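You operate a simulated robot arm through the tools that you are given. There is no shell and no other tool.

You run a simulated two-armed robot. Do the job below in one go: nothing can be reset, and whatever is moved stays where it is left.

TASK
Pick up the grey box from the middle shelf of the low grey rack with one hand, pass it to the other hand and put it on the deck of the big crate. Set down upright: grey box.
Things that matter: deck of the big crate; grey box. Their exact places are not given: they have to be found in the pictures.

It is judged by the outcome, as a careful person would: the job done as asked, and still so three seconds after it is handed in. It fails if anything else is knocked over, pushed out of place, dropped, spilled or broken.

THE ROBOT
Two 7-joint arms with two-finger parallel grippers on one trunk, on a base that moves. Base frame: it is fixed to the floor where the robot stands at the start and does not move with it; the origin is under the middle of the robot, x ahead of it, y to its left, z up. Lengths are in m, angles in degrees, forces in N, time in s.
The left shoulder is at the start at [0.06, 0.143, 0.776], the right one opposite. With the tool pointing down near the work surface each hand reaches from about 0.3 to 0.74 m from the robot's upright axis, wherever it stands, measured 20 degrees to its own side. Places, roughly: deck of the big crate [1.9, 3.5, 0.8]. Payload 1.57 kg a hand.
The TCP of each hand is the grasp point between the finger pads, 0.03 m short of the fingertips. In the tool frame z runs along the fingers and y along their closing line. The gripper opens to 0.11 m. The fingers are 0.024 m wide and 0.012 m thick; the gripper's body (0.048 by 0.112 m) begins 0.078 m behind the TCP.
Orientation is told as [roll, pitch, yaw] about the base's x, y, z axes, in that order, counted from this pose: with the fingers straight down and closing along the base's y, the tool's x points along the base's -x, its y along +y and its z along -z.

THE INTERFACE
- The arms move only by the tool move_arm. It takes "left_deltas", "right_deltas" or both (then of equal length, played together; a hand with none holds still); each is a list of rows, each a list of 3 entries, a list of its own where there are three numbers: the shift along the base's x, y, z in units of 40 mm (1.0 is 40 mm), then the turn, a rotation vector about the base's x, y, z in units of 6 degrees (1.0 is 6 degrees), then the opening, from 0 (shut) to 1 (fully open). In form: [[[tx, ty, tz], [ax, ay, az], fingers], ...]. A call has 1 to 20 rows; each row shifts and turns the commanded pose from where the row before left it. A call with a number of a shift or a turn outside -1 to 1 is refused whole. Rows are played at 5 a second. More than 0.05 m and 8.6 degrees between two rows, or a gripper value outside its range, and nothing of the call is played. Where a pose cannot be reached the arm comes as near as it can. A force on the tool above 40 N (or 10 N above the force at the start of the call, whichever is more), or a blocked arm, ends the call early, and 0.2 s more pass. Each finger travels about 0.045 m/s and halts on what it meets, pressing with about 35 N; the grip force reading is that of the motor and also rises with nothing between the fingers. The clock runs only during rows and for 0.2 s after the last one: add rows that do not move to give the fingers time. It gives the time, the measured TCP pose, the force on the tool (base axes), the opening and the grip force at its end, in the units of the frame above (readings bear some noise), with the torque about the TCP (base axes, N m) and any sound that the robot's microphone picked up, and new pictures: "pictures" is both (left out), scene, wrist or none (wrist: the cameras of the hands that moved).
- Cameras (640 x 400 px; columns grow to the right, rows downward): "scene" is now at [0.0342, -0.0112, 1.3699]; the picture's right is [-0.17, -0.99, 0.00], its down [-0.86, 0.15, -0.49] and it looks along [0.48, -0.08, -0.87] (base axes); focal length 276 px, centre (320, 200). "left" rides on the left gripper at [0.07, -0.016, -0.141] in its tool frame; the picture's right is [0.23, 0.97, 0.00], its down [-0.86, 0.20, -0.48] and it looks along [-0.47, 0.11, 0.88] (tool axes); focal length 222 px, centre (320, 200). "right" rides on the right gripper at [0.07, 0.016, -0.141] in its tool frame; the picture's right is [-0.23, 0.97, 0.00], its down [-0.86, -0.20, -0.48] and it looks along [-0.47, -0.11, 0.88] (tool axes); focal length 222 px, centre (320, 200).
- lift_body(by): slides the trunk up (or, below 0, down) by that many m; the arms and the scene camera ride with it, the base frame stays. It gives what a move gives, with no picture.
- base_move(legs): drives the robot by 1 to 6 legs, each [ahead, left, turn to the left] in m, m and degrees, along the robot's own axes; the way and the turn of a leg run together, so that a leg with both is an arc; at most 1.5 m and 180 degrees a leg. The arms and the cameras ride along, it lands a little off, and it stops where it bumps. It gives what a move gives, and a new picture of the scene camera.
- head_to(pan, tilt): turns the head with the scene camera to pan (to the left, within 86 degrees either way) and tilt (down, from -29 to 69), counted from straight ahead of the robot. It gives what a move gives, and a new picture of the scene camera.
- probe_pixels(camera, pixels): for up to 12 pixels [column, row] of the newest picture of that camera ("zoom" is the newest enlarged one), the place [x, y, z] in the base frame of the surface seen there, good to about 0.002 m. The clock stands still meanwhile.
- close_up(camera, box): a new picture of the part [left, top, right, bottom] of that camera's present view, enlarged. The clock stands still meanwhile.
- finish_job(): hands the job in; it is judged then, once.

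Unless the task says otherwise, let go and move clear before handing in.

The tools are called after "Emit:" by a JSON object that holds its "op" and its "data". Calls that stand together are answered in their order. move_arm: Moves the arms, as the interface text tells. Its arguments: {"type":"object","properties":{"left_deltas":{"type":"array","items":{"type":"array"}},"right_deltas":{"type":"array","items":{"type":"array"}},"pictures":{"type":"string","enum":["both","scene","wrist","none"]}},"required":[]} The other tools are called the same way: lift_body (by) moves the trunk up or down; base_move (legs) drives the base; head_to (pan, tilt) turns the head that bears the scene camera; probe_pixels (camera, pixels) gives the place of the surface under pixels of a picture; close_up (camera, box) takes an enlarged picture of a part of a camera's view; finish_job () hands the job in.

At the start:

```text
time_s: 0.0
left_tcp_pos: [0.2993, 0.1115, 0.7758]
left_tool_rot: [0.0, 0.0, 0.0]
left_ft_force: [0.1, -0.1, 0.4]
left_moment: [0.03, -0.01, -0.02]
left_grip_width: 0.11
left_gripper_force: 0.0
right_tcp_pos: [0.3008, -0.1048, 0.8243]
right_tool_rot: [0.1, 0.0, 0.0]
right_ft_force: [-0.3, 0.6, -0.1]
right_moment: [0.02, 0.0, 0.0]
right_grip_width: 0.11
right_gripper_force: 0.2
trunk travel left (down, up): [-0.375, 0.215]
robot x, y, heading: [0.0003, -0.0014, 0.2]
head pan, tilt (commanded): [-9.9, 60.9]
```

scene: 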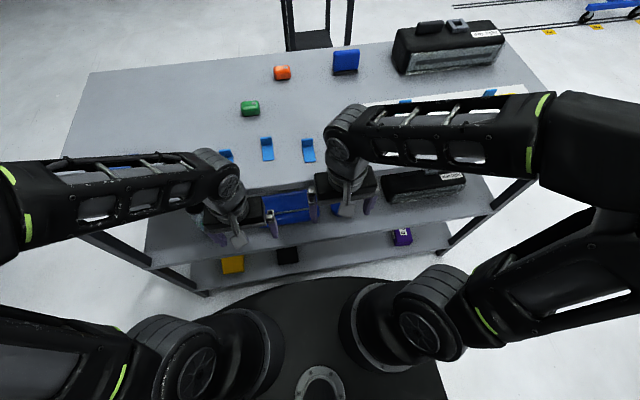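
right: 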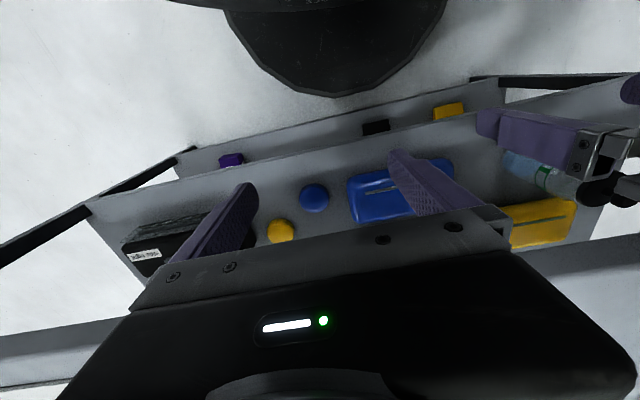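
left: 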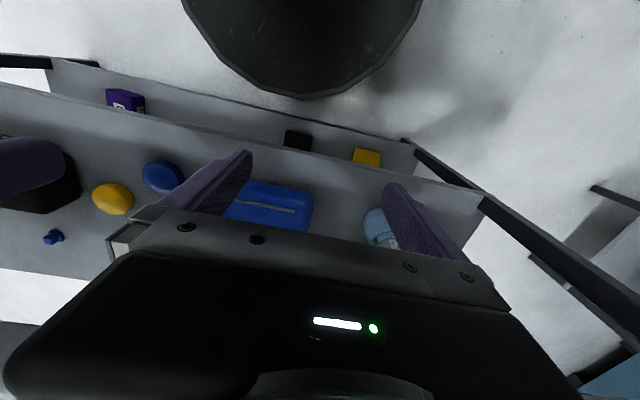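

The scene picture shows a grey bench with shelves ahead (rows 70–290), with arms over it; I see no grey box or big crate yet. I'll turn the head to look around.

Emit:
{"op": "head_to", "data": {"pan": 60, "tilt": 20}}

```text
time_s: 1.4
left_tcp_pos: [0.2987, 0.1121, 0.7766]
left_tool_rot: [0.0, -0.1, 0.0]
left_ft_force: [0.0, 1.0, 0.9]
left_moment: [-0.03, 0.0, 0.0]
left_grip_width: 0.1099
left_gripper_force: 0.1
right_tcp_pos: [0.3008, -0.1049, 0.8238]
right_tool_rot: [0.1, 0.1, 0.0]
right_ft_force: [0.5, 0.1, 0.6]
right_moment: [-0.04, 0.02, -0.01]
right_grip_width: 0.1099
right_gripper_force: 0.1
trunk travel left (down, up): [-0.375, 0.215]
robot x, y, heading: [0.0011, 0.0016, 0.3]
head pan, tilt (commanded): [60.0, 20.0]
```

scene: 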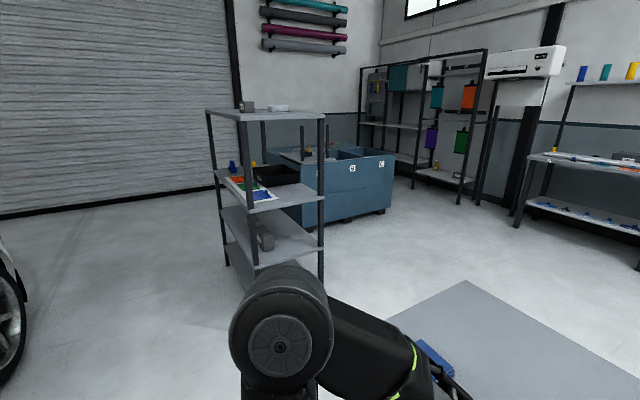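

A four-shelf rack stands at columns 205–325, and a big blue crate with letters behind it at columns 265–390. I'll look in the other directions and zoom in for the grey box and the "low grey rack".

Emit:
{"op": "close_up", "data": {"camera": "scene", "box": [190, 80, 410, 290]}}

Emit:
{"op": "head_to", "data": {"pan": 0, "tilt": 15}}

Emit:
{"op": "head_to", "data": {"pan": -65, "tilt": 20}}

```text
1.90 times, centred on (300, 185) of scene
```

zoom: 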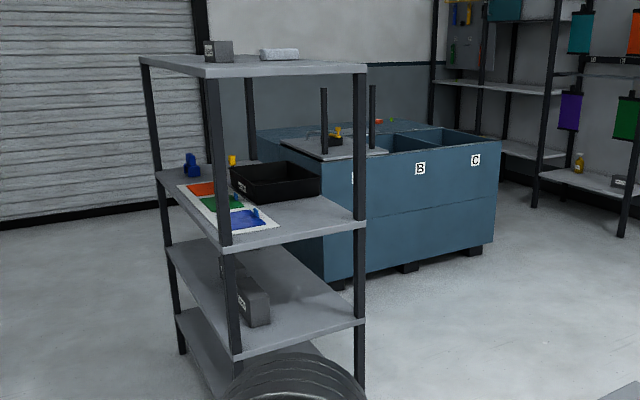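

```text
time_s: 2.7
left_tcp_pos: [0.299, 0.112, 0.7769]
left_tool_rot: [0.0, 0.1, 0.0]
left_ft_force: [-0.8, -0.3, -0.7]
left_moment: [0.01, -0.03, 0.02]
left_grip_width: 0.1097
left_gripper_force: 0.1
right_tcp_pos: [0.3024, -0.1049, 0.8244]
right_tool_rot: [0.0, 0.0, 0.1]
right_ft_force: [-0.7, -0.8, 0.0]
right_moment: [0.0, 0.01, 0.0]
right_grip_width: 0.1102
right_gripper_force: 0.1
trunk travel left (down, up): [-0.375, 0.215]
robot x, y, heading: [0.0014, 0.0008, -0.0]
head pan, tilt (commanded): [0.0, 15.0]
```

scene: 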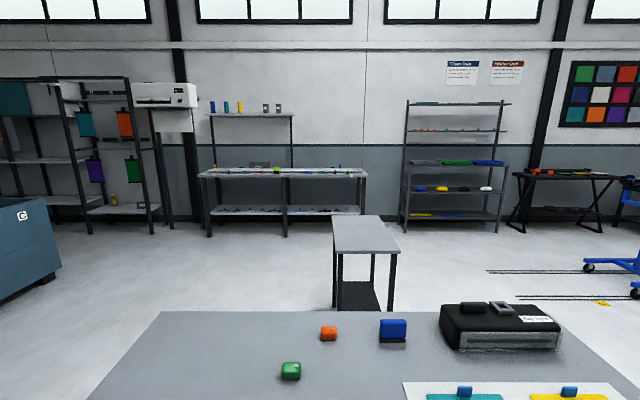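

```text
time_s: 4.1
left_tcp_pos: [0.2998, 0.1118, 0.7762]
left_tool_rot: [0.0, 0.0, 0.0]
left_ft_force: [-0.3, -0.4, 0.1]
left_moment: [-0.05, -0.01, 0.02]
left_grip_width: 0.11
left_gripper_force: 0.0
right_tcp_pos: [0.301, -0.1047, 0.8239]
right_tool_rot: [0.1, 0.0, -0.1]
right_ft_force: [0.6, 0.1, 0.7]
right_moment: [0.0, 0.0, 0.02]
right_grip_width: 0.1102
right_gripper_force: 0.0
trunk travel left (down, up): [-0.375, 0.215]
robot x, y, heading: [0.0002, -0.0007, -0.0]
head pan, tilt (commanded): [-65.0, 20.0]
```

scene: 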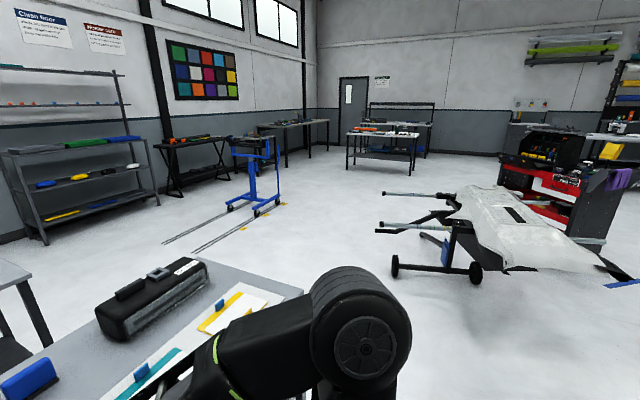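

The other sides show further shelves and benches, none clearly a "low grey rack" with a grey box. I'll look back at the rack near the crate and further left, and measure.

Emit:
{"op": "head_to", "data": {"pan": 84, "tilt": 20}}

Emit:
{"op": "head_to", "data": {"pan": 60, "tilt": 20}}

Emit:
{"op": "close_up", "data": {"camera": "scene", "box": [200, 140, 340, 290]}}

Emit:
{"op": "probe_pixels", "data": {"camera": "scene", "pixels": [[265, 116], [247, 107], [279, 108], [300, 190], [290, 240], [265, 240], [240, 260], [295, 157], [340, 190], [380, 175], [300, 131], [328, 148]]}}

```text
time_s: 6.4
left_tcp_pos: [0.2986, 0.1118, 0.7757]
left_tool_rot: [0.1, 0.0, 0.0]
left_ft_force: [-0.7, 0.0, -0.5]
left_moment: [0.0, 0.01, 0.01]
left_grip_width: 0.1101
left_gripper_force: 0.1
right_tcp_pos: [0.3015, -0.1049, 0.8244]
right_tool_rot: [0.0, -0.1, -0.1]
right_ft_force: [0.5, 0.1, 0.2]
right_moment: [0.0, 0.0, -0.02]
right_grip_width: 0.11
right_gripper_force: 0.0
trunk travel left (down, up): [-0.375, 0.215]
robot x, y, heading: [0.0003, -0.0008, -0.3]
head pan, tilt (commanded): [84.0, 20.0]
```

scene: 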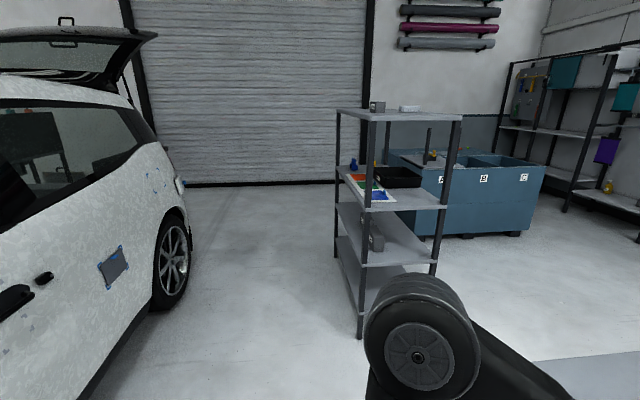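

```text
time_s: 7.3
left_tcp_pos: [0.2993, 0.112, 0.7769]
left_tool_rot: [0.0, 0.0, -0.1]
left_ft_force: [-0.9, -0.5, 0.2]
left_moment: [-0.01, 0.01, 0.0]
left_grip_width: 0.1098
left_gripper_force: 0.0
right_tcp_pos: [0.3023, -0.1042, 0.8234]
right_tool_rot: [0.1, 0.0, -0.1]
right_ft_force: [-0.7, 0.1, -1.0]
right_moment: [0.0, 0.0, -0.03]
right_grip_width: 0.1103
right_gripper_force: 0.0
trunk travel left (down, up): [-0.375, 0.215]
robot x, y, heading: [0.0012, 0.0011, -0.1]
head pan, tilt (commanded): [60.0, 20.0]
```

scene: 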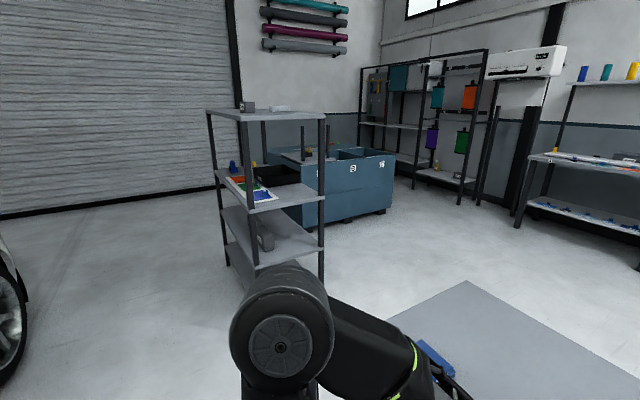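

```text
2.67 times, centred on (270, 215) of scene
```

zoom: 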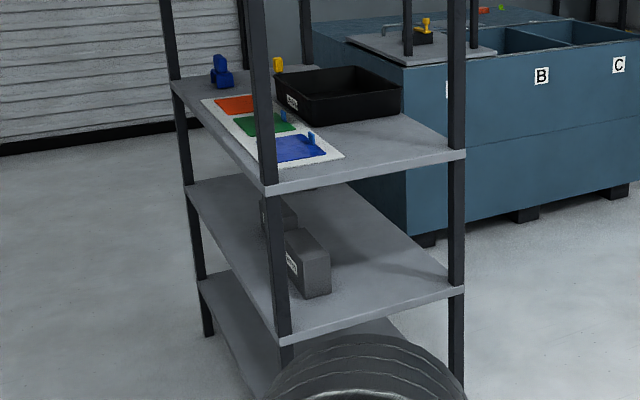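

```text
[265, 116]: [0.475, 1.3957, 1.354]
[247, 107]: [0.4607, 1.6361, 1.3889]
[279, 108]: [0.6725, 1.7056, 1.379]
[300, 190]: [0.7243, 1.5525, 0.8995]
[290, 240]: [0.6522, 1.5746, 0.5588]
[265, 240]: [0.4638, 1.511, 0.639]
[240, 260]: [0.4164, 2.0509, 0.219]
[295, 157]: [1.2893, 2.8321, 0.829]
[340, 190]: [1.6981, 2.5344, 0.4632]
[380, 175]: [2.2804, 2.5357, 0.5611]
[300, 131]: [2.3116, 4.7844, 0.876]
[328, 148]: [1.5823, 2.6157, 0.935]
```

The rack by the crate has its top at z≈1.35 with two labelled grey boxes on the third level at z≈0.56; I'm not yet sure it is the "low grey rack". I'll look down at the bench ahead to learn the clearance, before driving to look behind me.

Emit:
{"op": "head_to", "data": {"pan": 0, "tilt": 55}}

Emit:
{"op": "probe_pixels", "data": {"camera": "scene", "pixels": [[320, 100], [320, 150], [200, 150], [420, 150], [240, 270], [400, 240], [280, 220]]}}

```text
time_s: 8.6
left_tcp_pos: [0.3003, 0.1129, 0.7768]
left_tool_rot: [-0.1, 0.0, -0.1]
left_ft_force: [-0.4, -0.5, -0.2]
left_moment: [0.06, 0.0, 0.04]
left_grip_width: 0.1101
left_gripper_force: 0.0
right_tcp_pos: [0.3009, -0.1059, 0.8236]
right_tool_rot: [0.1, 0.0, -0.1]
right_ft_force: [0.6, 0.2, 0.2]
right_moment: [-0.02, -0.01, 0.02]
right_grip_width: 0.1101
right_gripper_force: 0.1
trunk travel left (down, up): [-0.375, 0.215]
robot x, y, heading: [0.0008, 0.0019, 0.0]
head pan, tilt (commanded): [0.0, 55.0]
```

scene: 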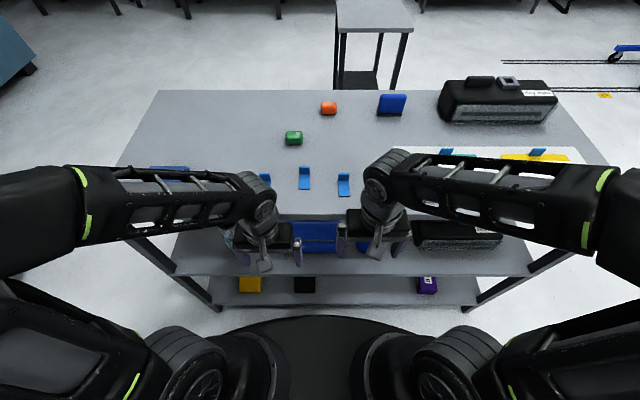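

```text
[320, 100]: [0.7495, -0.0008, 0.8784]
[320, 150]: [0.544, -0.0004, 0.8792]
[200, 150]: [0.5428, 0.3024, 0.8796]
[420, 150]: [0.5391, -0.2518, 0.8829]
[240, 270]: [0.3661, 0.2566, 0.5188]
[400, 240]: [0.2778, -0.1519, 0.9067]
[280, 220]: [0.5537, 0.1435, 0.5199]
```

The bench top is at z≈0.88 with shelves at 0.52 below; no grey box is seen there. I'll check the right-hand rear before backing off and turning round.

Emit:
{"op": "head_to", "data": {"pan": -86, "tilt": 35}}

Emit:
{"op": "head_to", "data": {"pan": 86, "tilt": 35}}

Emit:
{"op": "probe_pixels", "data": {"camera": "scene", "pixels": [[30, 150], [60, 330], [100, 380], [180, 200], [250, 380], [10, 380]]}}

```text
time_s: 10.2
left_tcp_pos: [0.2999, 0.1115, 0.7759]
left_tool_rot: [0.1, 0.0, -0.1]
left_ft_force: [-0.2, -0.3, -0.2]
left_moment: [-0.04, -0.01, 0.0]
left_grip_width: 0.11
left_gripper_force: 0.0
right_tcp_pos: [0.3015, -0.1047, 0.8231]
right_tool_rot: [0.1, 0.0, 0.0]
right_ft_force: [-0.2, -0.4, 0.1]
right_moment: [-0.02, 0.0, 0.02]
right_grip_width: 0.1099
right_gripper_force: 0.0
trunk travel left (down, up): [-0.375, 0.215]
robot x, y, heading: [-0.0009, -0.0019, -0.0]
head pan, tilt (commanded): [-85.9, 35.0]
```

scene: 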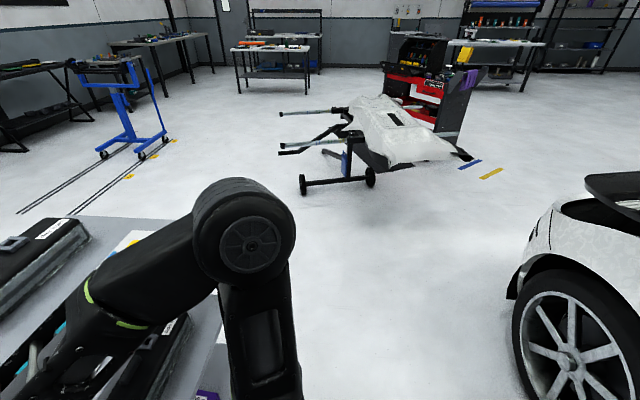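

```text
time_s: 12.8
left_tcp_pos: [0.2981, 0.1116, 0.7775]
left_tool_rot: [0.1, -0.1, 0.0]
left_ft_force: [0.4, 0.2, 0.2]
left_moment: [0.0, 0.03, 0.0]
left_grip_width: 0.11
left_gripper_force: 0.1
right_tcp_pos: [0.3007, -0.1057, 0.8234]
right_tool_rot: [0.1, 0.0, 0.0]
right_ft_force: [-0.9, -0.2, 0.3]
right_moment: [0.03, 0.0, -0.03]
right_grip_width: 0.11
right_gripper_force: 0.1
trunk travel left (down, up): [-0.375, 0.215]
robot x, y, heading: [-0.0015, 0.0003, 0.0]
head pan, tilt (commanded): [85.9, 35.0]
```

scene: 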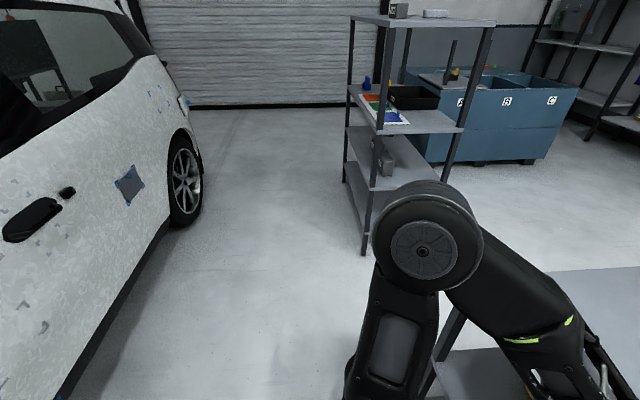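

```text
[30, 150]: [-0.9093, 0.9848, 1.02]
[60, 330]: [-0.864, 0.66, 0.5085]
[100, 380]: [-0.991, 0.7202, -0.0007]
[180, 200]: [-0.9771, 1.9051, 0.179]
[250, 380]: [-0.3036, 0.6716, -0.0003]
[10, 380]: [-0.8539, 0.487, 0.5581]
```

A car stands behind at x≈-0.87, so the room behind is closed; the only grey boxes seen are on the four-level rack to the left. I'll zoom on that rack's shelf around (382,160).

Emit:
{"op": "close_up", "data": {"camera": "scene", "box": [330, 120, 450, 195]}}

Emit:
{"op": "probe_pixels", "data": {"camera": "zoom", "pixels": [[300, 210], [280, 150], [400, 200], [300, 280], [450, 60], [250, 10]]}}

```text
5.33 times, centred on (390, 158) of scene
```

zoom: 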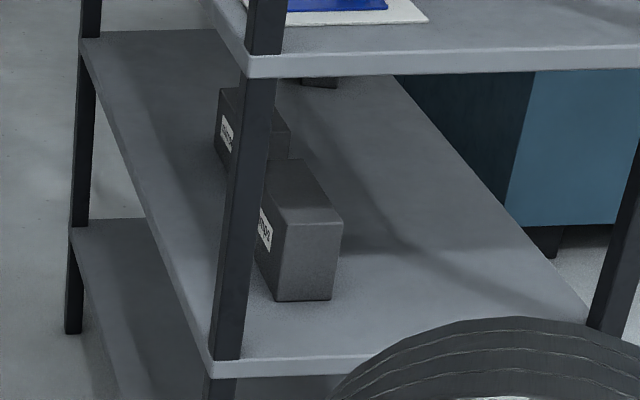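

```text
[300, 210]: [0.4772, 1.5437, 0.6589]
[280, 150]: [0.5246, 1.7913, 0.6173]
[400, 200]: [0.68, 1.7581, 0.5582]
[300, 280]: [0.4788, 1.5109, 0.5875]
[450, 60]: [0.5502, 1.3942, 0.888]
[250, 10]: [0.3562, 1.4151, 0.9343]
```

The shelf at z≈0.56 holds two labelled grey boxes (zoom (300,230) and (270,130)) and perhaps a third thing; I need a nearer view. I'll back off from the bench, shift left and look again.

Emit:
{"op": "base_move", "data": {"legs": [[-0.2, 0, 0], [0, 0.4, 0]]}}

Emit:
{"op": "head_to", "data": {"pan": 60, "tilt": 30}}

```text
time_s: 16.4
left_tcp_pos: [0.0974, 0.5023, 0.7762]
left_tool_rot: [0.0, -0.1, 0.3]
left_ft_force: [-0.7, 0.8, 0.4]
left_moment: [-0.02, -0.01, -0.01]
left_grip_width: 0.1101
left_gripper_force: 0.0
right_tcp_pos: [0.1024, 0.2857, 0.8237]
right_tool_rot: [0.0, 0.0, 0.4]
right_ft_force: [-0.5, -0.1, -0.3]
right_moment: [0.0, -0.01, -0.01]
right_grip_width: 0.1101
right_gripper_force: 0.1
trunk travel left (down, up): [-0.375, 0.215]
robot x, y, heading: [-0.197, 0.3894, 0.6]
head pan, tilt (commanded): [85.9, 35.0]
```

scene: 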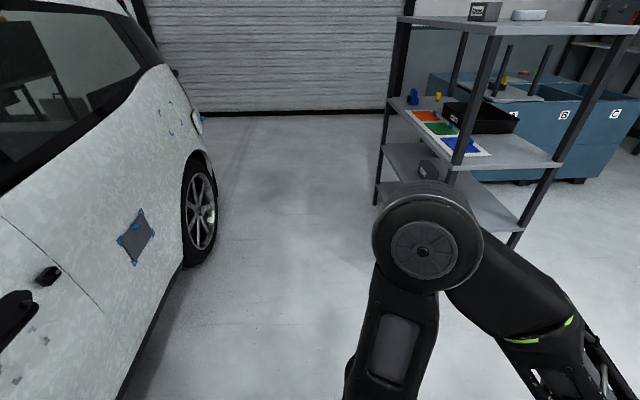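

```text
time_s: 17.3
left_tcp_pos: [0.0974, 0.5025, 0.775]
left_tool_rot: [0.0, -0.1, 0.3]
left_ft_force: [-0.6, -0.1, 0.0]
left_moment: [-0.02, 0.0, -0.02]
left_grip_width: 0.1102
left_gripper_force: 0.1
right_tcp_pos: [0.102, 0.2851, 0.8237]
right_tool_rot: [0.2, 0.0, 0.4]
right_ft_force: [0.2, 1.0, -0.4]
right_moment: [0.0, 0.02, -0.02]
right_grip_width: 0.11
right_gripper_force: 0.0
trunk travel left (down, up): [-0.375, 0.215]
robot x, y, heading: [-0.1997, 0.3881, 0.5]
head pan, tilt (commanded): [60.0, 30.0]
```

scene: 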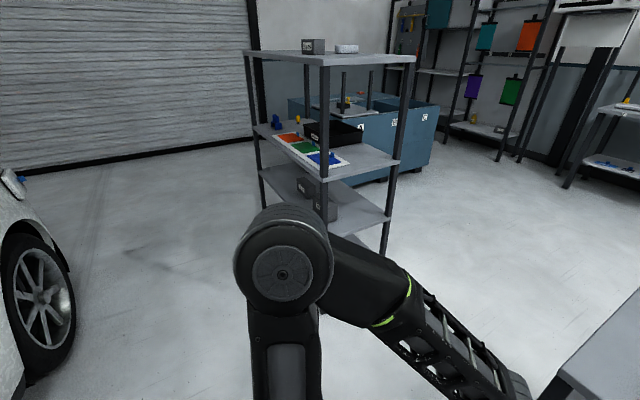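

The left arm hides the shelf at (320,210). I'll turn the robot left by 60° to face the rack and look straight at it.

Emit:
{"op": "base_move", "data": {"legs": [[0, 0, 60]]}}

Emit:
{"op": "head_to", "data": {"pan": 0, "tilt": 25}}

Emit:
{"op": "close_up", "data": {"camera": "scene", "box": [220, 60, 440, 240]}}

```text
time_s: 20.4
left_tcp_pos: [-0.1534, 0.7052, 0.7756]
left_tool_rot: [-0.1, 0.0, 61.0]
left_ft_force: [0.7, -0.4, 0.1]
left_moment: [-0.01, 0.01, -0.02]
left_grip_width: 0.1104
left_gripper_force: 0.0
right_tcp_pos: [0.0388, 0.6011, 0.8227]
right_tool_rot: [0.1, 0.0, 61.1]
right_ft_force: [-0.2, 0.1, 0.3]
right_moment: [0.01, -0.01, -0.01]
right_grip_width: 0.1102
right_gripper_force: 0.0
trunk travel left (down, up): [-0.375, 0.215]
robot x, y, heading: [-0.2061, 0.3872, 61.4]
head pan, tilt (commanded): [60.0, 30.0]
```

scene: 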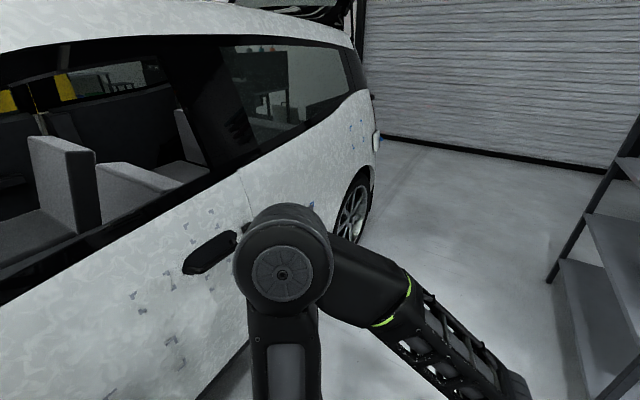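

```text
time_s: 21.7
left_tcp_pos: [-0.1539, 0.7039, 0.7755]
left_tool_rot: [0.1, 0.0, 61.1]
left_ft_force: [0.1, -0.4, -0.1]
left_moment: [0.0, -0.03, 0.02]
left_grip_width: 0.1101
left_gripper_force: 0.0
right_tcp_pos: [0.0382, 0.6017, 0.8241]
right_tool_rot: [0.2, 0.0, 61.1]
right_ft_force: [0.5, 0.0, 0.4]
right_moment: [0.0, 0.01, 0.0]
right_grip_width: 0.1098
right_gripper_force: 0.0
trunk travel left (down, up): [-0.375, 0.215]
robot x, y, heading: [-0.2007, 0.3882, 60.8]
head pan, tilt (commanded): [0.0, 25.0]
```

scene: 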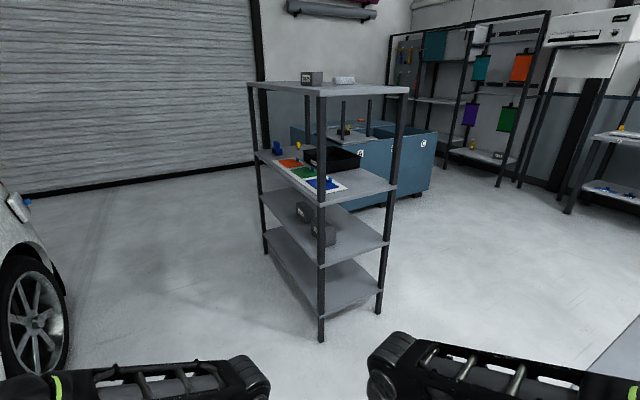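

```text
2.22 times, centred on (330, 150) of scene
```

zoom: 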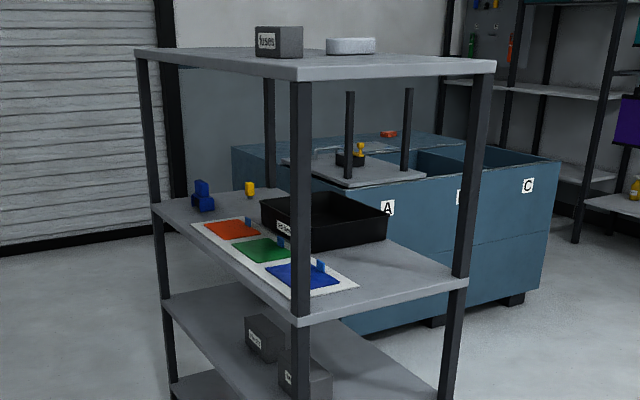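

The rack has four levels; a labelled grey box on top at (312,78) and two grey boxes on the third level at (303,211) and (323,232). I'll zoom in to read them, and check the other racks in the room too.

Emit:
{"op": "close_up", "data": {"camera": "scene", "box": [270, 185, 370, 255]}}

Emit:
{"op": "close_up", "data": {"camera": "scene", "box": [290, 60, 370, 110]}}

Emit:
{"op": "close_up", "data": {"camera": "scene", "box": [280, 90, 440, 200]}}

Emit:
{"op": "close_up", "data": {"camera": "scene", "box": [380, 0, 640, 220]}}

```text
5.71 times, centred on (320, 220) of scene
```

zoom: 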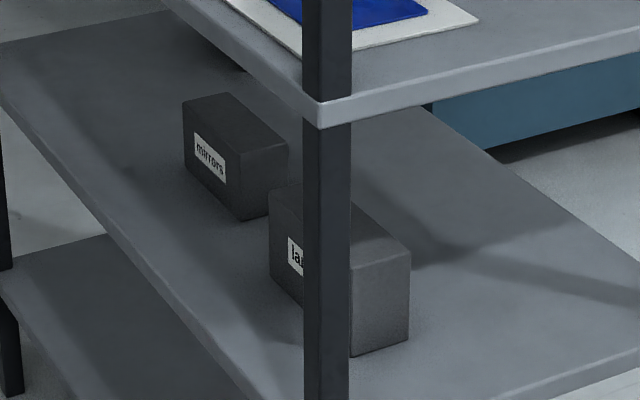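

```text
8.00 times, centred on (330, 85) of scene
```

zoom: 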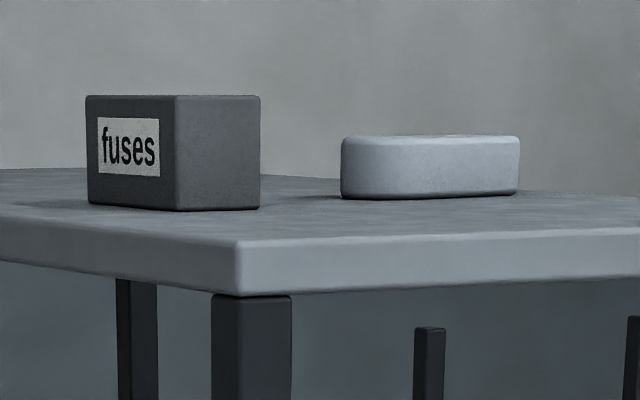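

```text
3.64 times, centred on (360, 145) of scene
```

zoom: 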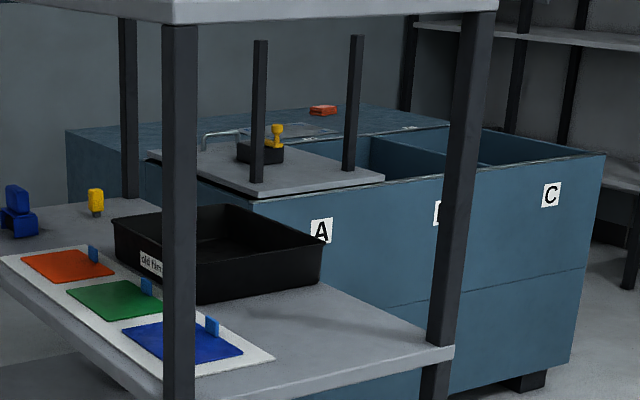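

```text
1.82 times, centred on (510, 110) of scene
```

zoom: 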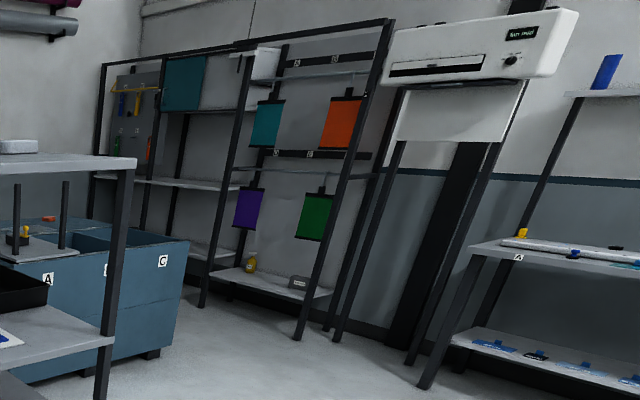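

The labels read "mirrors", "la…" and "fuses", so there are several grey boxes on this rack. The start bench also has three levels (0.88, 0.52, ~0.3), so it may be the "low grey rack"; I'll lower the trunk and look under its top.

Emit:
{"op": "lift_body", "data": {"by": -0.3}}

Emit:
{"op": "head_to", "data": {"pan": -70, "tilt": 25}}

```text
time_s: 24.7
left_tcp_pos: [-0.1528, 0.7056, 0.4756]
left_tool_rot: [-0.1, -0.1, 61.1]
left_ft_force: [-0.3, 0.1, -0.5]
left_moment: [-0.03, -0.04, -0.01]
left_grip_width: 0.1101
left_gripper_force: 0.0
right_tcp_pos: [0.0381, 0.6015, 0.5238]
right_tool_rot: [0.1, 0.0, 61.1]
right_ft_force: [0.4, 0.3, 0.4]
right_moment: [0.07, -0.02, 0.01]
right_grip_width: 0.1099
right_gripper_force: 0.0
trunk travel left (down, up): [-0.075, 0.515]
robot x, y, heading: [-0.197, 0.3877, 61.0]
head pan, tilt (commanded): [0.0, 25.0]
```

```text
time_s: 26.1
left_tcp_pos: [-0.1532, 0.7052, 0.4761]
left_tool_rot: [0.0, 0.0, 61.0]
left_ft_force: [-0.9, -0.5, 0.1]
left_moment: [-0.02, -0.03, 0.02]
left_grip_width: 0.1101
left_gripper_force: 0.0
right_tcp_pos: [0.0375, 0.6017, 0.5229]
right_tool_rot: [0.2, -0.1, 61.0]
right_ft_force: [0.4, 0.4, -0.8]
right_moment: [0.0, 0.04, 0.02]
right_grip_width: 0.1101
right_gripper_force: 0.1
trunk travel left (down, up): [-0.075, 0.515]
robot x, y, heading: [-0.1987, 0.3899, 61.2]
head pan, tilt (commanded): [-70.0, 25.0]
```

scene: 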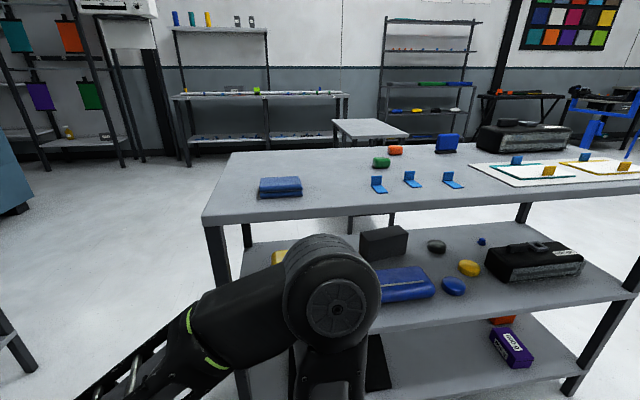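

Now I see it: on the middle shelf of the low three-level rack I started at, a dark grey box at (384,243), beside a blue box (405,282). I'll zoom and measure.

Emit:
{"op": "close_up", "data": {"camera": "scene", "box": [230, 200, 630, 400]}}

Emit:
{"op": "probe_pixels", "data": {"camera": "scene", "pixels": [[384, 229], [364, 245], [400, 245], [405, 270], [420, 320], [480, 240], [240, 188], [300, 170], [438, 246], [470, 268], [212, 218], [280, 256]]}}

```text
1.60 times, centred on (430, 300) of scene
```

zoom: 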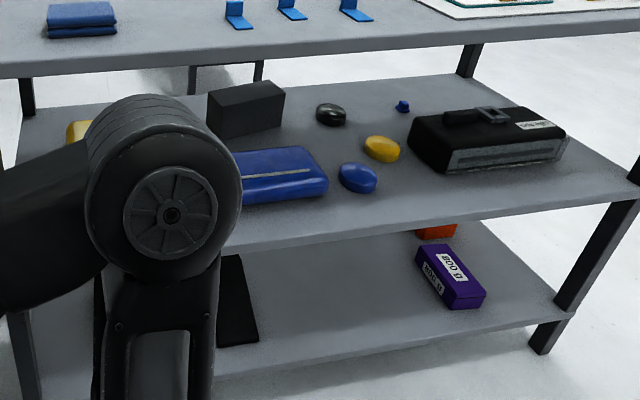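

```text
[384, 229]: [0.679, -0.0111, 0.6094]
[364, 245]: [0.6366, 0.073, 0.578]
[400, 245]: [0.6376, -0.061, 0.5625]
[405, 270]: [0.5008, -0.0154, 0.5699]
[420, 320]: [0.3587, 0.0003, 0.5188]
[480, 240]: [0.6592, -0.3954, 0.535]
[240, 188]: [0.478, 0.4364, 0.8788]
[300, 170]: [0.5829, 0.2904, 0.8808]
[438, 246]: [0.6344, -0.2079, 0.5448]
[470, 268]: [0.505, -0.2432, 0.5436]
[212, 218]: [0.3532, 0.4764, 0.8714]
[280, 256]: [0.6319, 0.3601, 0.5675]
```

The box at (384,243) spans roughly x 0.64–0.72, y −0.07…0.09, top z≈0.61, with a blue box in front of it; the rack's rear side looks easier. I'll measure my elbow (335,300) and the rack's rear edges before driving.

Emit:
{"op": "probe_pixels", "data": {"camera": "scene", "pixels": [[335, 240], [300, 310], [375, 310], [330, 310], [230, 153], [440, 145], [372, 122], [345, 138], [405, 137], [384, 255], [404, 228], [362, 235]]}}

Emit:
{"op": "close_up", "data": {"camera": "scene", "box": [340, 215, 440, 275]}}

```text
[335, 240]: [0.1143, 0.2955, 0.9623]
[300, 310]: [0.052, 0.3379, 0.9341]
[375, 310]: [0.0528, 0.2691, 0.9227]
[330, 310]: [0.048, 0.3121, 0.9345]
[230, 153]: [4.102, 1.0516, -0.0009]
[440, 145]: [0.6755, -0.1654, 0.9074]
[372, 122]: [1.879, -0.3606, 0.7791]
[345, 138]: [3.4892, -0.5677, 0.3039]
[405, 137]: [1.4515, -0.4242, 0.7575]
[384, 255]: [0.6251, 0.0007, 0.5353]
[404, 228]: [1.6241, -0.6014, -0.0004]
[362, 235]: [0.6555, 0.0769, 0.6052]
```

```text
6.40 times, centred on (390, 245) of scene
```

zoom: 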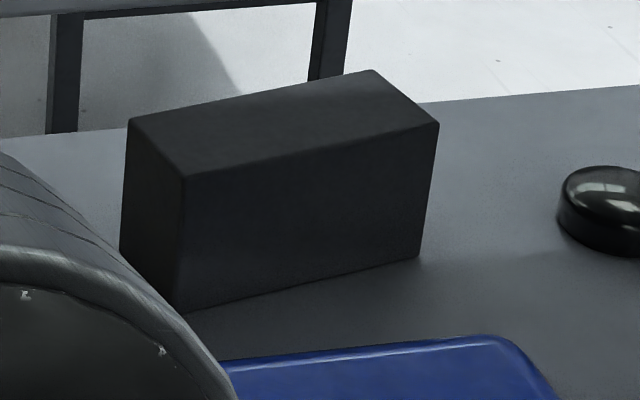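

The zoom shows the box clearly: top corners near (130,125), (184,182), (437,126), (373,73). I'll probe just inside them to get size and heading.

Emit:
{"op": "probe_pixels", "data": {"camera": "zoom", "pixels": [[134, 125], [184, 176], [431, 127], [373, 76], [190, 186], [190, 300], [414, 253], [428, 135], [130, 140], [178, 186], [300, 240], [470, 250]]}}

```text
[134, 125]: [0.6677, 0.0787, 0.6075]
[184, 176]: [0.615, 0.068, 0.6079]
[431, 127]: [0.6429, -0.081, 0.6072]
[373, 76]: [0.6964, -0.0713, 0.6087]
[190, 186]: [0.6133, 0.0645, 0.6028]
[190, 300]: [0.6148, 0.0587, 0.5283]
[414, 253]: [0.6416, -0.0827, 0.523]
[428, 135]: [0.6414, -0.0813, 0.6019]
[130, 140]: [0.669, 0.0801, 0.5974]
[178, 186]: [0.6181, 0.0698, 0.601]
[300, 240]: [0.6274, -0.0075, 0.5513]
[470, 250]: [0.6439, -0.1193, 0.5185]
```

The box is about 0.155 × 0.055 × 0.09 m, centre ≈ (0.655, 0, 0.563), long side along roughly −y (turned ~10°). To plan the reach under the top, I'll look at my own arms and measure wrist heights above the TCP.

Emit:
{"op": "head_to", "data": {"pan": 0, "tilt": 60}}

Emit:
{"op": "close_up", "data": {"camera": "scene", "box": [0, 80, 640, 400]}}

```text
time_s: 27.5
left_tcp_pos: [-0.1533, 0.7034, 0.4764]
left_tool_rot: [0.1, 0.1, 61.1]
left_ft_force: [-0.4, -0.5, -0.2]
left_moment: [0.02, 0.03, -0.05]
left_grip_width: 0.1098
left_gripper_force: 0.1
right_tcp_pos: [0.038, 0.6012, 0.5226]
right_tool_rot: [0.1, 0.1, 61.0]
right_ft_force: [-1.0, -0.4, 0.7]
right_moment: [0.02, 0.0, 0.03]
right_grip_width: 0.1099
right_gripper_force: 0.2
trunk travel left (down, up): [-0.075, 0.515]
robot x, y, heading: [-0.2018, 0.3877, 61.0]
head pan, tilt (commanded): [0.0, 60.0]
```

scene: 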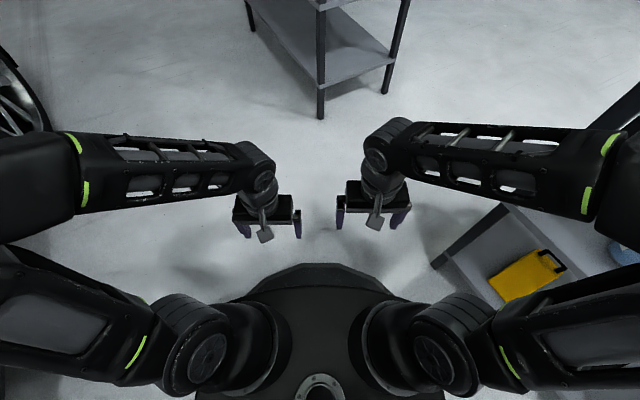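

```text
1.00 times, centred on (320, 240) of scene (not enlarged: the box is as wide or as high as the picture)
```

zoom: 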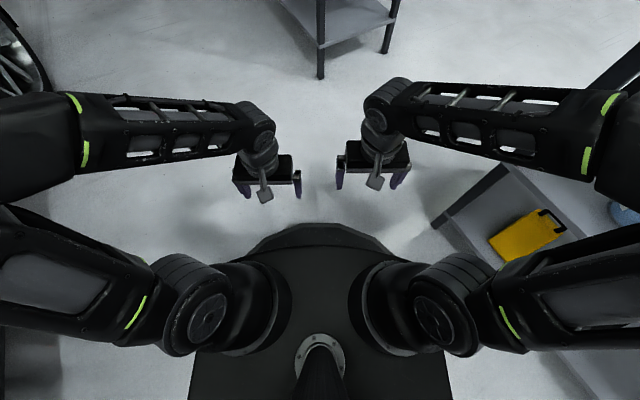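

Emit:
{"op": "probe_pixels", "data": {"camera": "scene", "pixels": [[265, 180], [245, 160], [262, 200], [215, 160], [95, 150], [40, 165], [30, 200], [376, 150], [385, 190], [420, 140], [590, 160], [265, 236]]}}

Emit:
{"op": "probe_pixels", "data": {"camera": "scene", "pixels": [[5, 260], [100, 290], [180, 300], [205, 340], [5, 180], [10, 140], [500, 225], [430, 255], [255, 196], [240, 215], [290, 210], [560, 260]]}}

```text
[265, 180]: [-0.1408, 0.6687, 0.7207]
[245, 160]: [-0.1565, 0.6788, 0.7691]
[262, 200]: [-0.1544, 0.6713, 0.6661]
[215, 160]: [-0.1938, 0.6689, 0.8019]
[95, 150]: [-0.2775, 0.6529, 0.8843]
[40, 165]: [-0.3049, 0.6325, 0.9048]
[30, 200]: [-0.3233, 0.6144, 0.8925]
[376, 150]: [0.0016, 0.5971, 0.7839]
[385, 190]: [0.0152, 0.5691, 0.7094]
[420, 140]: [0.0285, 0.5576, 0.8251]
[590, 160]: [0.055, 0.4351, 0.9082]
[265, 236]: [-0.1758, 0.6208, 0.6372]
```

```text
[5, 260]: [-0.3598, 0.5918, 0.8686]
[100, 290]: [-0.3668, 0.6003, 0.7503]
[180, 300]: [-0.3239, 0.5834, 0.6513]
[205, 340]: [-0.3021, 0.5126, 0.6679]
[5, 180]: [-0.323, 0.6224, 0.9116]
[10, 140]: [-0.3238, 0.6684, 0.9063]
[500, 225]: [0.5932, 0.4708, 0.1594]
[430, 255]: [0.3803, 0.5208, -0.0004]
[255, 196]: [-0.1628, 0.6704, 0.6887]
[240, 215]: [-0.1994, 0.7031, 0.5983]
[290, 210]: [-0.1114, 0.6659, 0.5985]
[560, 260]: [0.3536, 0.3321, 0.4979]
```

My elbows lie within ~0.35 m of the robot's axis and the wrist centre is ~0.24 m behind the TCP, so a tilted reach from the rack's rear side (box only ~0.13 m in from the rear edge) looks best. I'll drive round through the gap (y 0.48–1.39) between the two racks.

Emit:
{"op": "base_move", "data": {"legs": [[0, 0, -61], [0, 0.545, 0]]}}

Emit:
{"op": "head_to", "data": {"pan": 0, "tilt": 35}}

```text
time_s: 33.3
left_tcp_pos: [0.0999, 1.0361, 0.4761]
left_tool_rot: [-0.1, 0.0, -0.4]
left_ft_force: [0.1, 0.4, -0.1]
left_moment: [0.04, -0.02, -0.03]
left_grip_width: 0.1101
left_gripper_force: 0.0
right_tcp_pos: [0.1012, 0.8184, 0.5238]
right_tool_rot: [0.0, 0.0, -0.4]
right_ft_force: [-0.9, 0.7, -0.2]
right_moment: [0.02, 0.02, -0.01]
right_grip_width: 0.1101
right_gripper_force: 0.0
trunk travel left (down, up): [-0.075, 0.515]
robot x, y, heading: [-0.2003, 0.9248, -0.3]
head pan, tilt (commanded): [0.0, 60.0]
```

scene: 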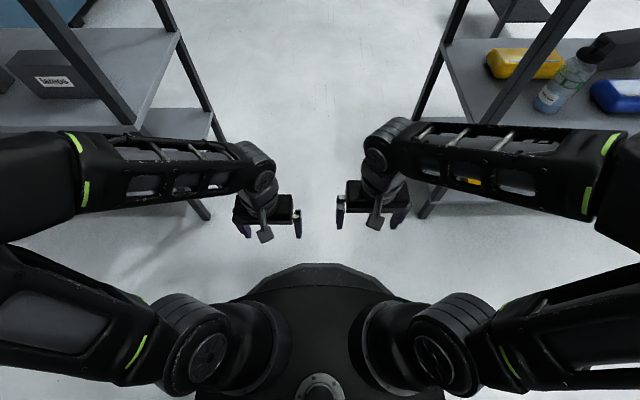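

```text
time_s: 34.2
left_tcp_pos: [0.1007, 1.0356, 0.4757]
left_tool_rot: [-0.1, 0.0, -0.3]
left_ft_force: [-0.4, -0.8, -0.5]
left_moment: [-0.01, 0.0, -0.02]
left_grip_width: 0.1103
left_gripper_force: 0.0
right_tcp_pos: [0.1015, 0.8186, 0.5221]
right_tool_rot: [0.1, 0.0, -0.5]
right_ft_force: [-0.4, 0.0, -0.3]
right_moment: [0.02, -0.01, 0.0]
right_grip_width: 0.11
right_gripper_force: 0.0
trunk travel left (down, up): [-0.075, 0.515]
robot x, y, heading: [-0.2006, 0.9263, -0.3]
head pan, tilt (commanded): [0.0, 35.0]
```

scene: 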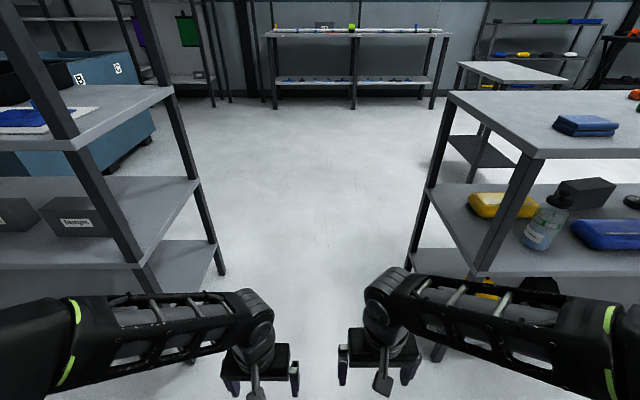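

The gap ahead is clear between the rack at left (edge col ~200) and bench at right (col ~430). I'll check how far my left elbow sticks out before driving through.

Emit:
{"op": "head_to", "data": {"pan": 60, "tilt": 45}}

Emit:
{"op": "probe_pixels", "data": {"camera": "scene", "pixels": [[270, 200], [280, 240], [240, 240], [320, 240], [300, 300], [350, 280], [400, 300], [260, 280], [283, 180]]}}

```text
time_s: 35.5
left_tcp_pos: [0.1005, 1.0358, 0.4758]
left_tool_rot: [0.1, 0.0, -0.4]
left_ft_force: [-0.7, -0.5, -0.9]
left_moment: [0.0, -0.02, -0.03]
left_grip_width: 0.1101
left_gripper_force: 0.0
right_tcp_pos: [0.1015, 0.8196, 0.524]
right_tool_rot: [0.1, 0.0, -0.4]
right_ft_force: [-0.3, 0.6, 0.0]
right_moment: [-0.01, -0.02, -0.02]
right_grip_width: 0.11
right_gripper_force: 0.0
trunk travel left (down, up): [-0.075, 0.515]
robot x, y, heading: [-0.2036, 0.9283, -0.3]
head pan, tilt (commanded): [60.0, 45.0]
```

scene: 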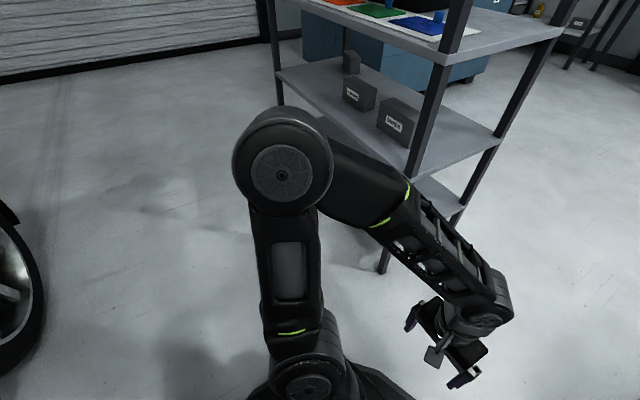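

```text
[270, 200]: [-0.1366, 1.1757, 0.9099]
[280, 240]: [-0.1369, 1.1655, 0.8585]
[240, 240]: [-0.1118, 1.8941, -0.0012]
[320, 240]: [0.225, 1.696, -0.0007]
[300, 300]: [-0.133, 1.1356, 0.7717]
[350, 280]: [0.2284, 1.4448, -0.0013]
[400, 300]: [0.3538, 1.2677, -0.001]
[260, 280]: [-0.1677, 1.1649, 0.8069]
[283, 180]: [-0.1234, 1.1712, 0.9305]
```

The elbow's inner face is 0.245 m out, outer about 0.36, and the gap half-width is 0.457, so it fits. I'll drive straight ahead 1.4 m.

Emit:
{"op": "base_move", "data": {"legs": [[0, 0.01, 0.3], [0.7, 0, 0], [0.72, 0, 0]]}}

Emit:
{"op": "head_to", "data": {"pan": -86, "tilt": 35}}

```text
time_s: 43.3
left_tcp_pos: [1.5507, 1.0409, 0.4765]
left_tool_rot: [0.0, 0.0, 0.0]
left_ft_force: [-0.2, -0.3, -0.8]
left_moment: [-0.01, 0.02, -0.04]
left_grip_width: 0.1101
left_gripper_force: 0.1
right_tcp_pos: [1.5536, 0.8241, 0.5236]
right_tool_rot: [0.1, 0.1, 0.0]
right_ft_force: [0.0, 0.7, -0.5]
right_moment: [0.02, 0.01, 0.0]
right_grip_width: 0.11
right_gripper_force: 0.1
trunk travel left (down, up): [-0.075, 0.515]
robot x, y, heading: [1.2538, 0.9287, -0.2]
head pan, tilt (commanded): [60.0, 45.0]
```

scene: 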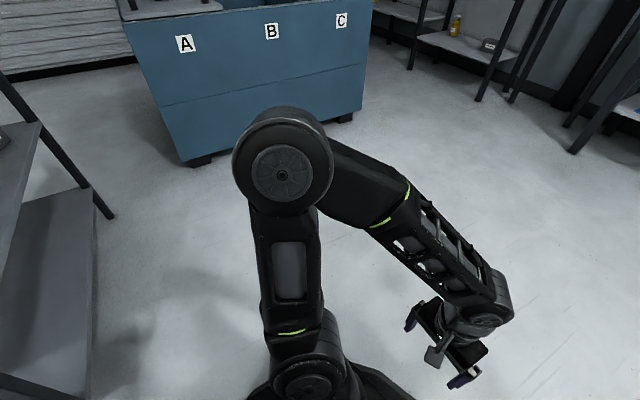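

```text
time_s: 45.6
left_tcp_pos: [1.5514, 1.0417, 0.4768]
left_tool_rot: [0.0, 0.1, 0.0]
left_ft_force: [-0.9, -0.2, 1.0]
left_moment: [-0.01, 0.01, 0.01]
left_grip_width: 0.1101
left_gripper_force: 0.0
right_tcp_pos: [1.5537, 0.8234, 0.5233]
right_tool_rot: [0.0, 0.0, 0.0]
right_ft_force: [-1.0, 0.4, 1.0]
right_moment: [0.05, 0.03, 0.01]
right_grip_width: 0.1102
right_gripper_force: 0.1
trunk travel left (down, up): [-0.075, 0.515]
robot x, y, heading: [1.2502, 0.931, -0.2]
head pan, tilt (commanded): [-85.9, 35.0]
```

scene: 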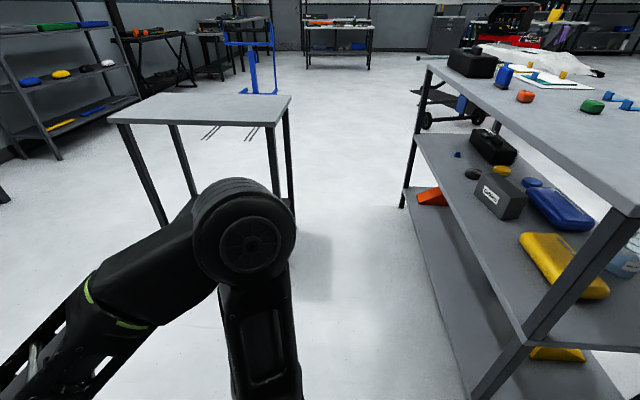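

From the rear I see the grey box with a label at (500,195), the yellow box nearer at (560,260), and the stand at (205,110). I'll measure all of these.

Emit:
{"op": "close_up", "data": {"camera": "scene", "box": [420, 100, 640, 300]}}

Emit:
{"op": "probe_pixels", "data": {"camera": "scene", "pixels": [[289, 98], [275, 124], [112, 122], [160, 97], [430, 68], [575, 160], [637, 212], [440, 170], [480, 260], [530, 320], [560, 245], [530, 250]]}}

```text
2.00 times, centred on (530, 200) of scene
```

zoom: 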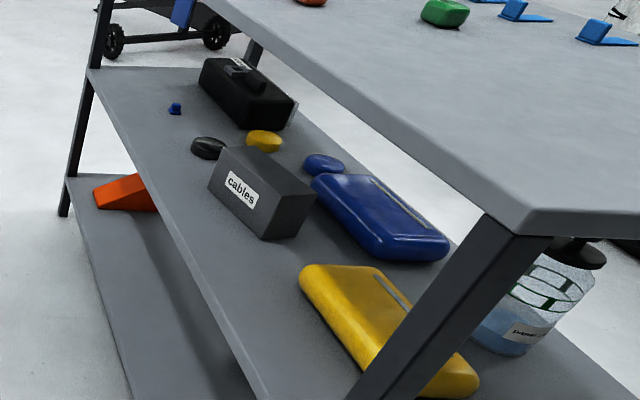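

```text
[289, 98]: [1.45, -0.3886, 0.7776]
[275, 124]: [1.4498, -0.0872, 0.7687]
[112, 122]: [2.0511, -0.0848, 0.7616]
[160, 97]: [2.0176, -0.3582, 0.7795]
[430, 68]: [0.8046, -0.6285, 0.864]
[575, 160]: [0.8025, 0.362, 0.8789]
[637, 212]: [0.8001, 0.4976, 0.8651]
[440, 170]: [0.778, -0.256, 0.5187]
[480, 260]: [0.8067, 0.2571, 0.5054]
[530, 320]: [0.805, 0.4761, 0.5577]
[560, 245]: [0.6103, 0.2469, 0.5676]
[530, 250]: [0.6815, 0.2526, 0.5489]
```

The grey box carries the label "cables"; the rack's rear edge is x≈0.805, the yellow box tops out at z≈0.568, and the stand's near edge is y≈−0.085. I'll turn to face the rack's rear (heading ~200°) here in the open and check my base's outline.

Emit:
{"op": "base_move", "data": {"legs": [[0.2, -0.1, 0], [0, 0, 100], [0, 0, 100]]}}

Emit:
{"op": "head_to", "data": {"pan": 0, "tilt": 60}}

Emit:
{"op": "probe_pixels", "data": {"camera": "scene", "pixels": [[320, 270], [260, 275], [380, 275], [320, 300], [285, 268]]}}

```text
time_s: 55.8
left_tcp_pos: [1.218, 0.6168, 0.4766]
left_tool_rot: [0.0, 0.1, -159.3]
left_ft_force: [0.4, 0.3, 1.1]
left_moment: [-0.03, 0.02, 0.0]
left_grip_width: 0.1097
left_gripper_force: 0.1
right_tcp_pos: [1.1395, 0.8189, 0.5242]
right_tool_rot: [0.0, 0.0, -159.3]
right_ft_force: [0.3, -0.3, 0.0]
right_moment: [-0.02, 0.0, 0.02]
right_grip_width: 0.1102
right_gripper_force: 0.1
trunk travel left (down, up): [-0.075, 0.515]
robot x, y, heading: [1.4582, 0.8282, -159.5]
head pan, tilt (commanded): [-85.9, 35.0]
```

scene: 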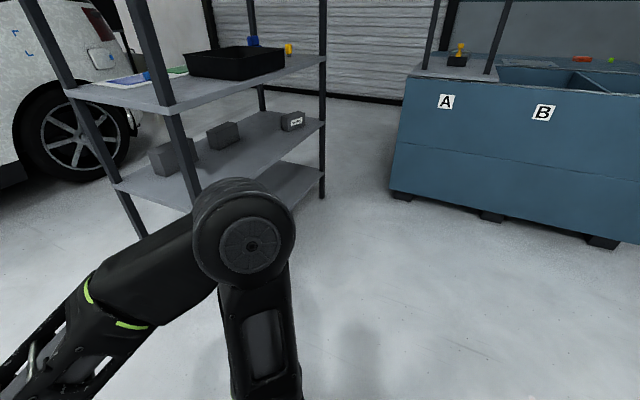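

```text
time_s: 57.4
left_tcp_pos: [1.2181, 0.6167, 0.4769]
left_tool_rot: [0.0, 0.1, -159.4]
left_ft_force: [0.3, -0.5, -0.1]
left_moment: [0.02, -0.06, 0.0]
left_grip_width: 0.1099
left_gripper_force: 0.1
right_tcp_pos: [1.1423, 0.8171, 0.5233]
right_tool_rot: [0.1, -0.1, -159.2]
right_ft_force: [-0.3, -0.1, -0.3]
right_moment: [0.01, -0.01, -0.02]
right_grip_width: 0.1102
right_gripper_force: 0.1
trunk travel left (down, up): [-0.075, 0.515]
robot x, y, heading: [1.4571, 0.8243, -159.2]
head pan, tilt (commanded): [0.0, 60.0]
```

scene: 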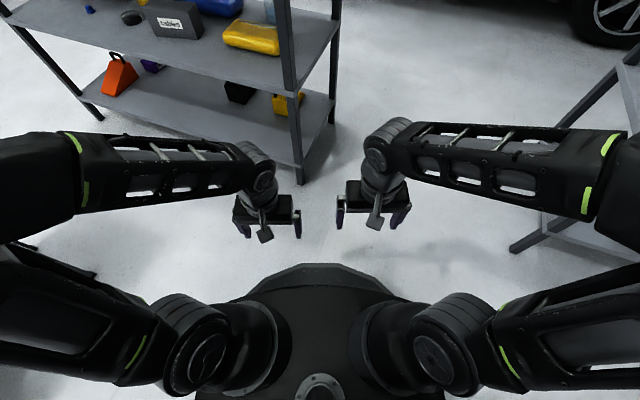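

```text
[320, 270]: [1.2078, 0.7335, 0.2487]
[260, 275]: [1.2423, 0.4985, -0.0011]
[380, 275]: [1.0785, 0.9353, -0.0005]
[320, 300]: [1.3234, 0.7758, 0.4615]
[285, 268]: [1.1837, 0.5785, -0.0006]
```

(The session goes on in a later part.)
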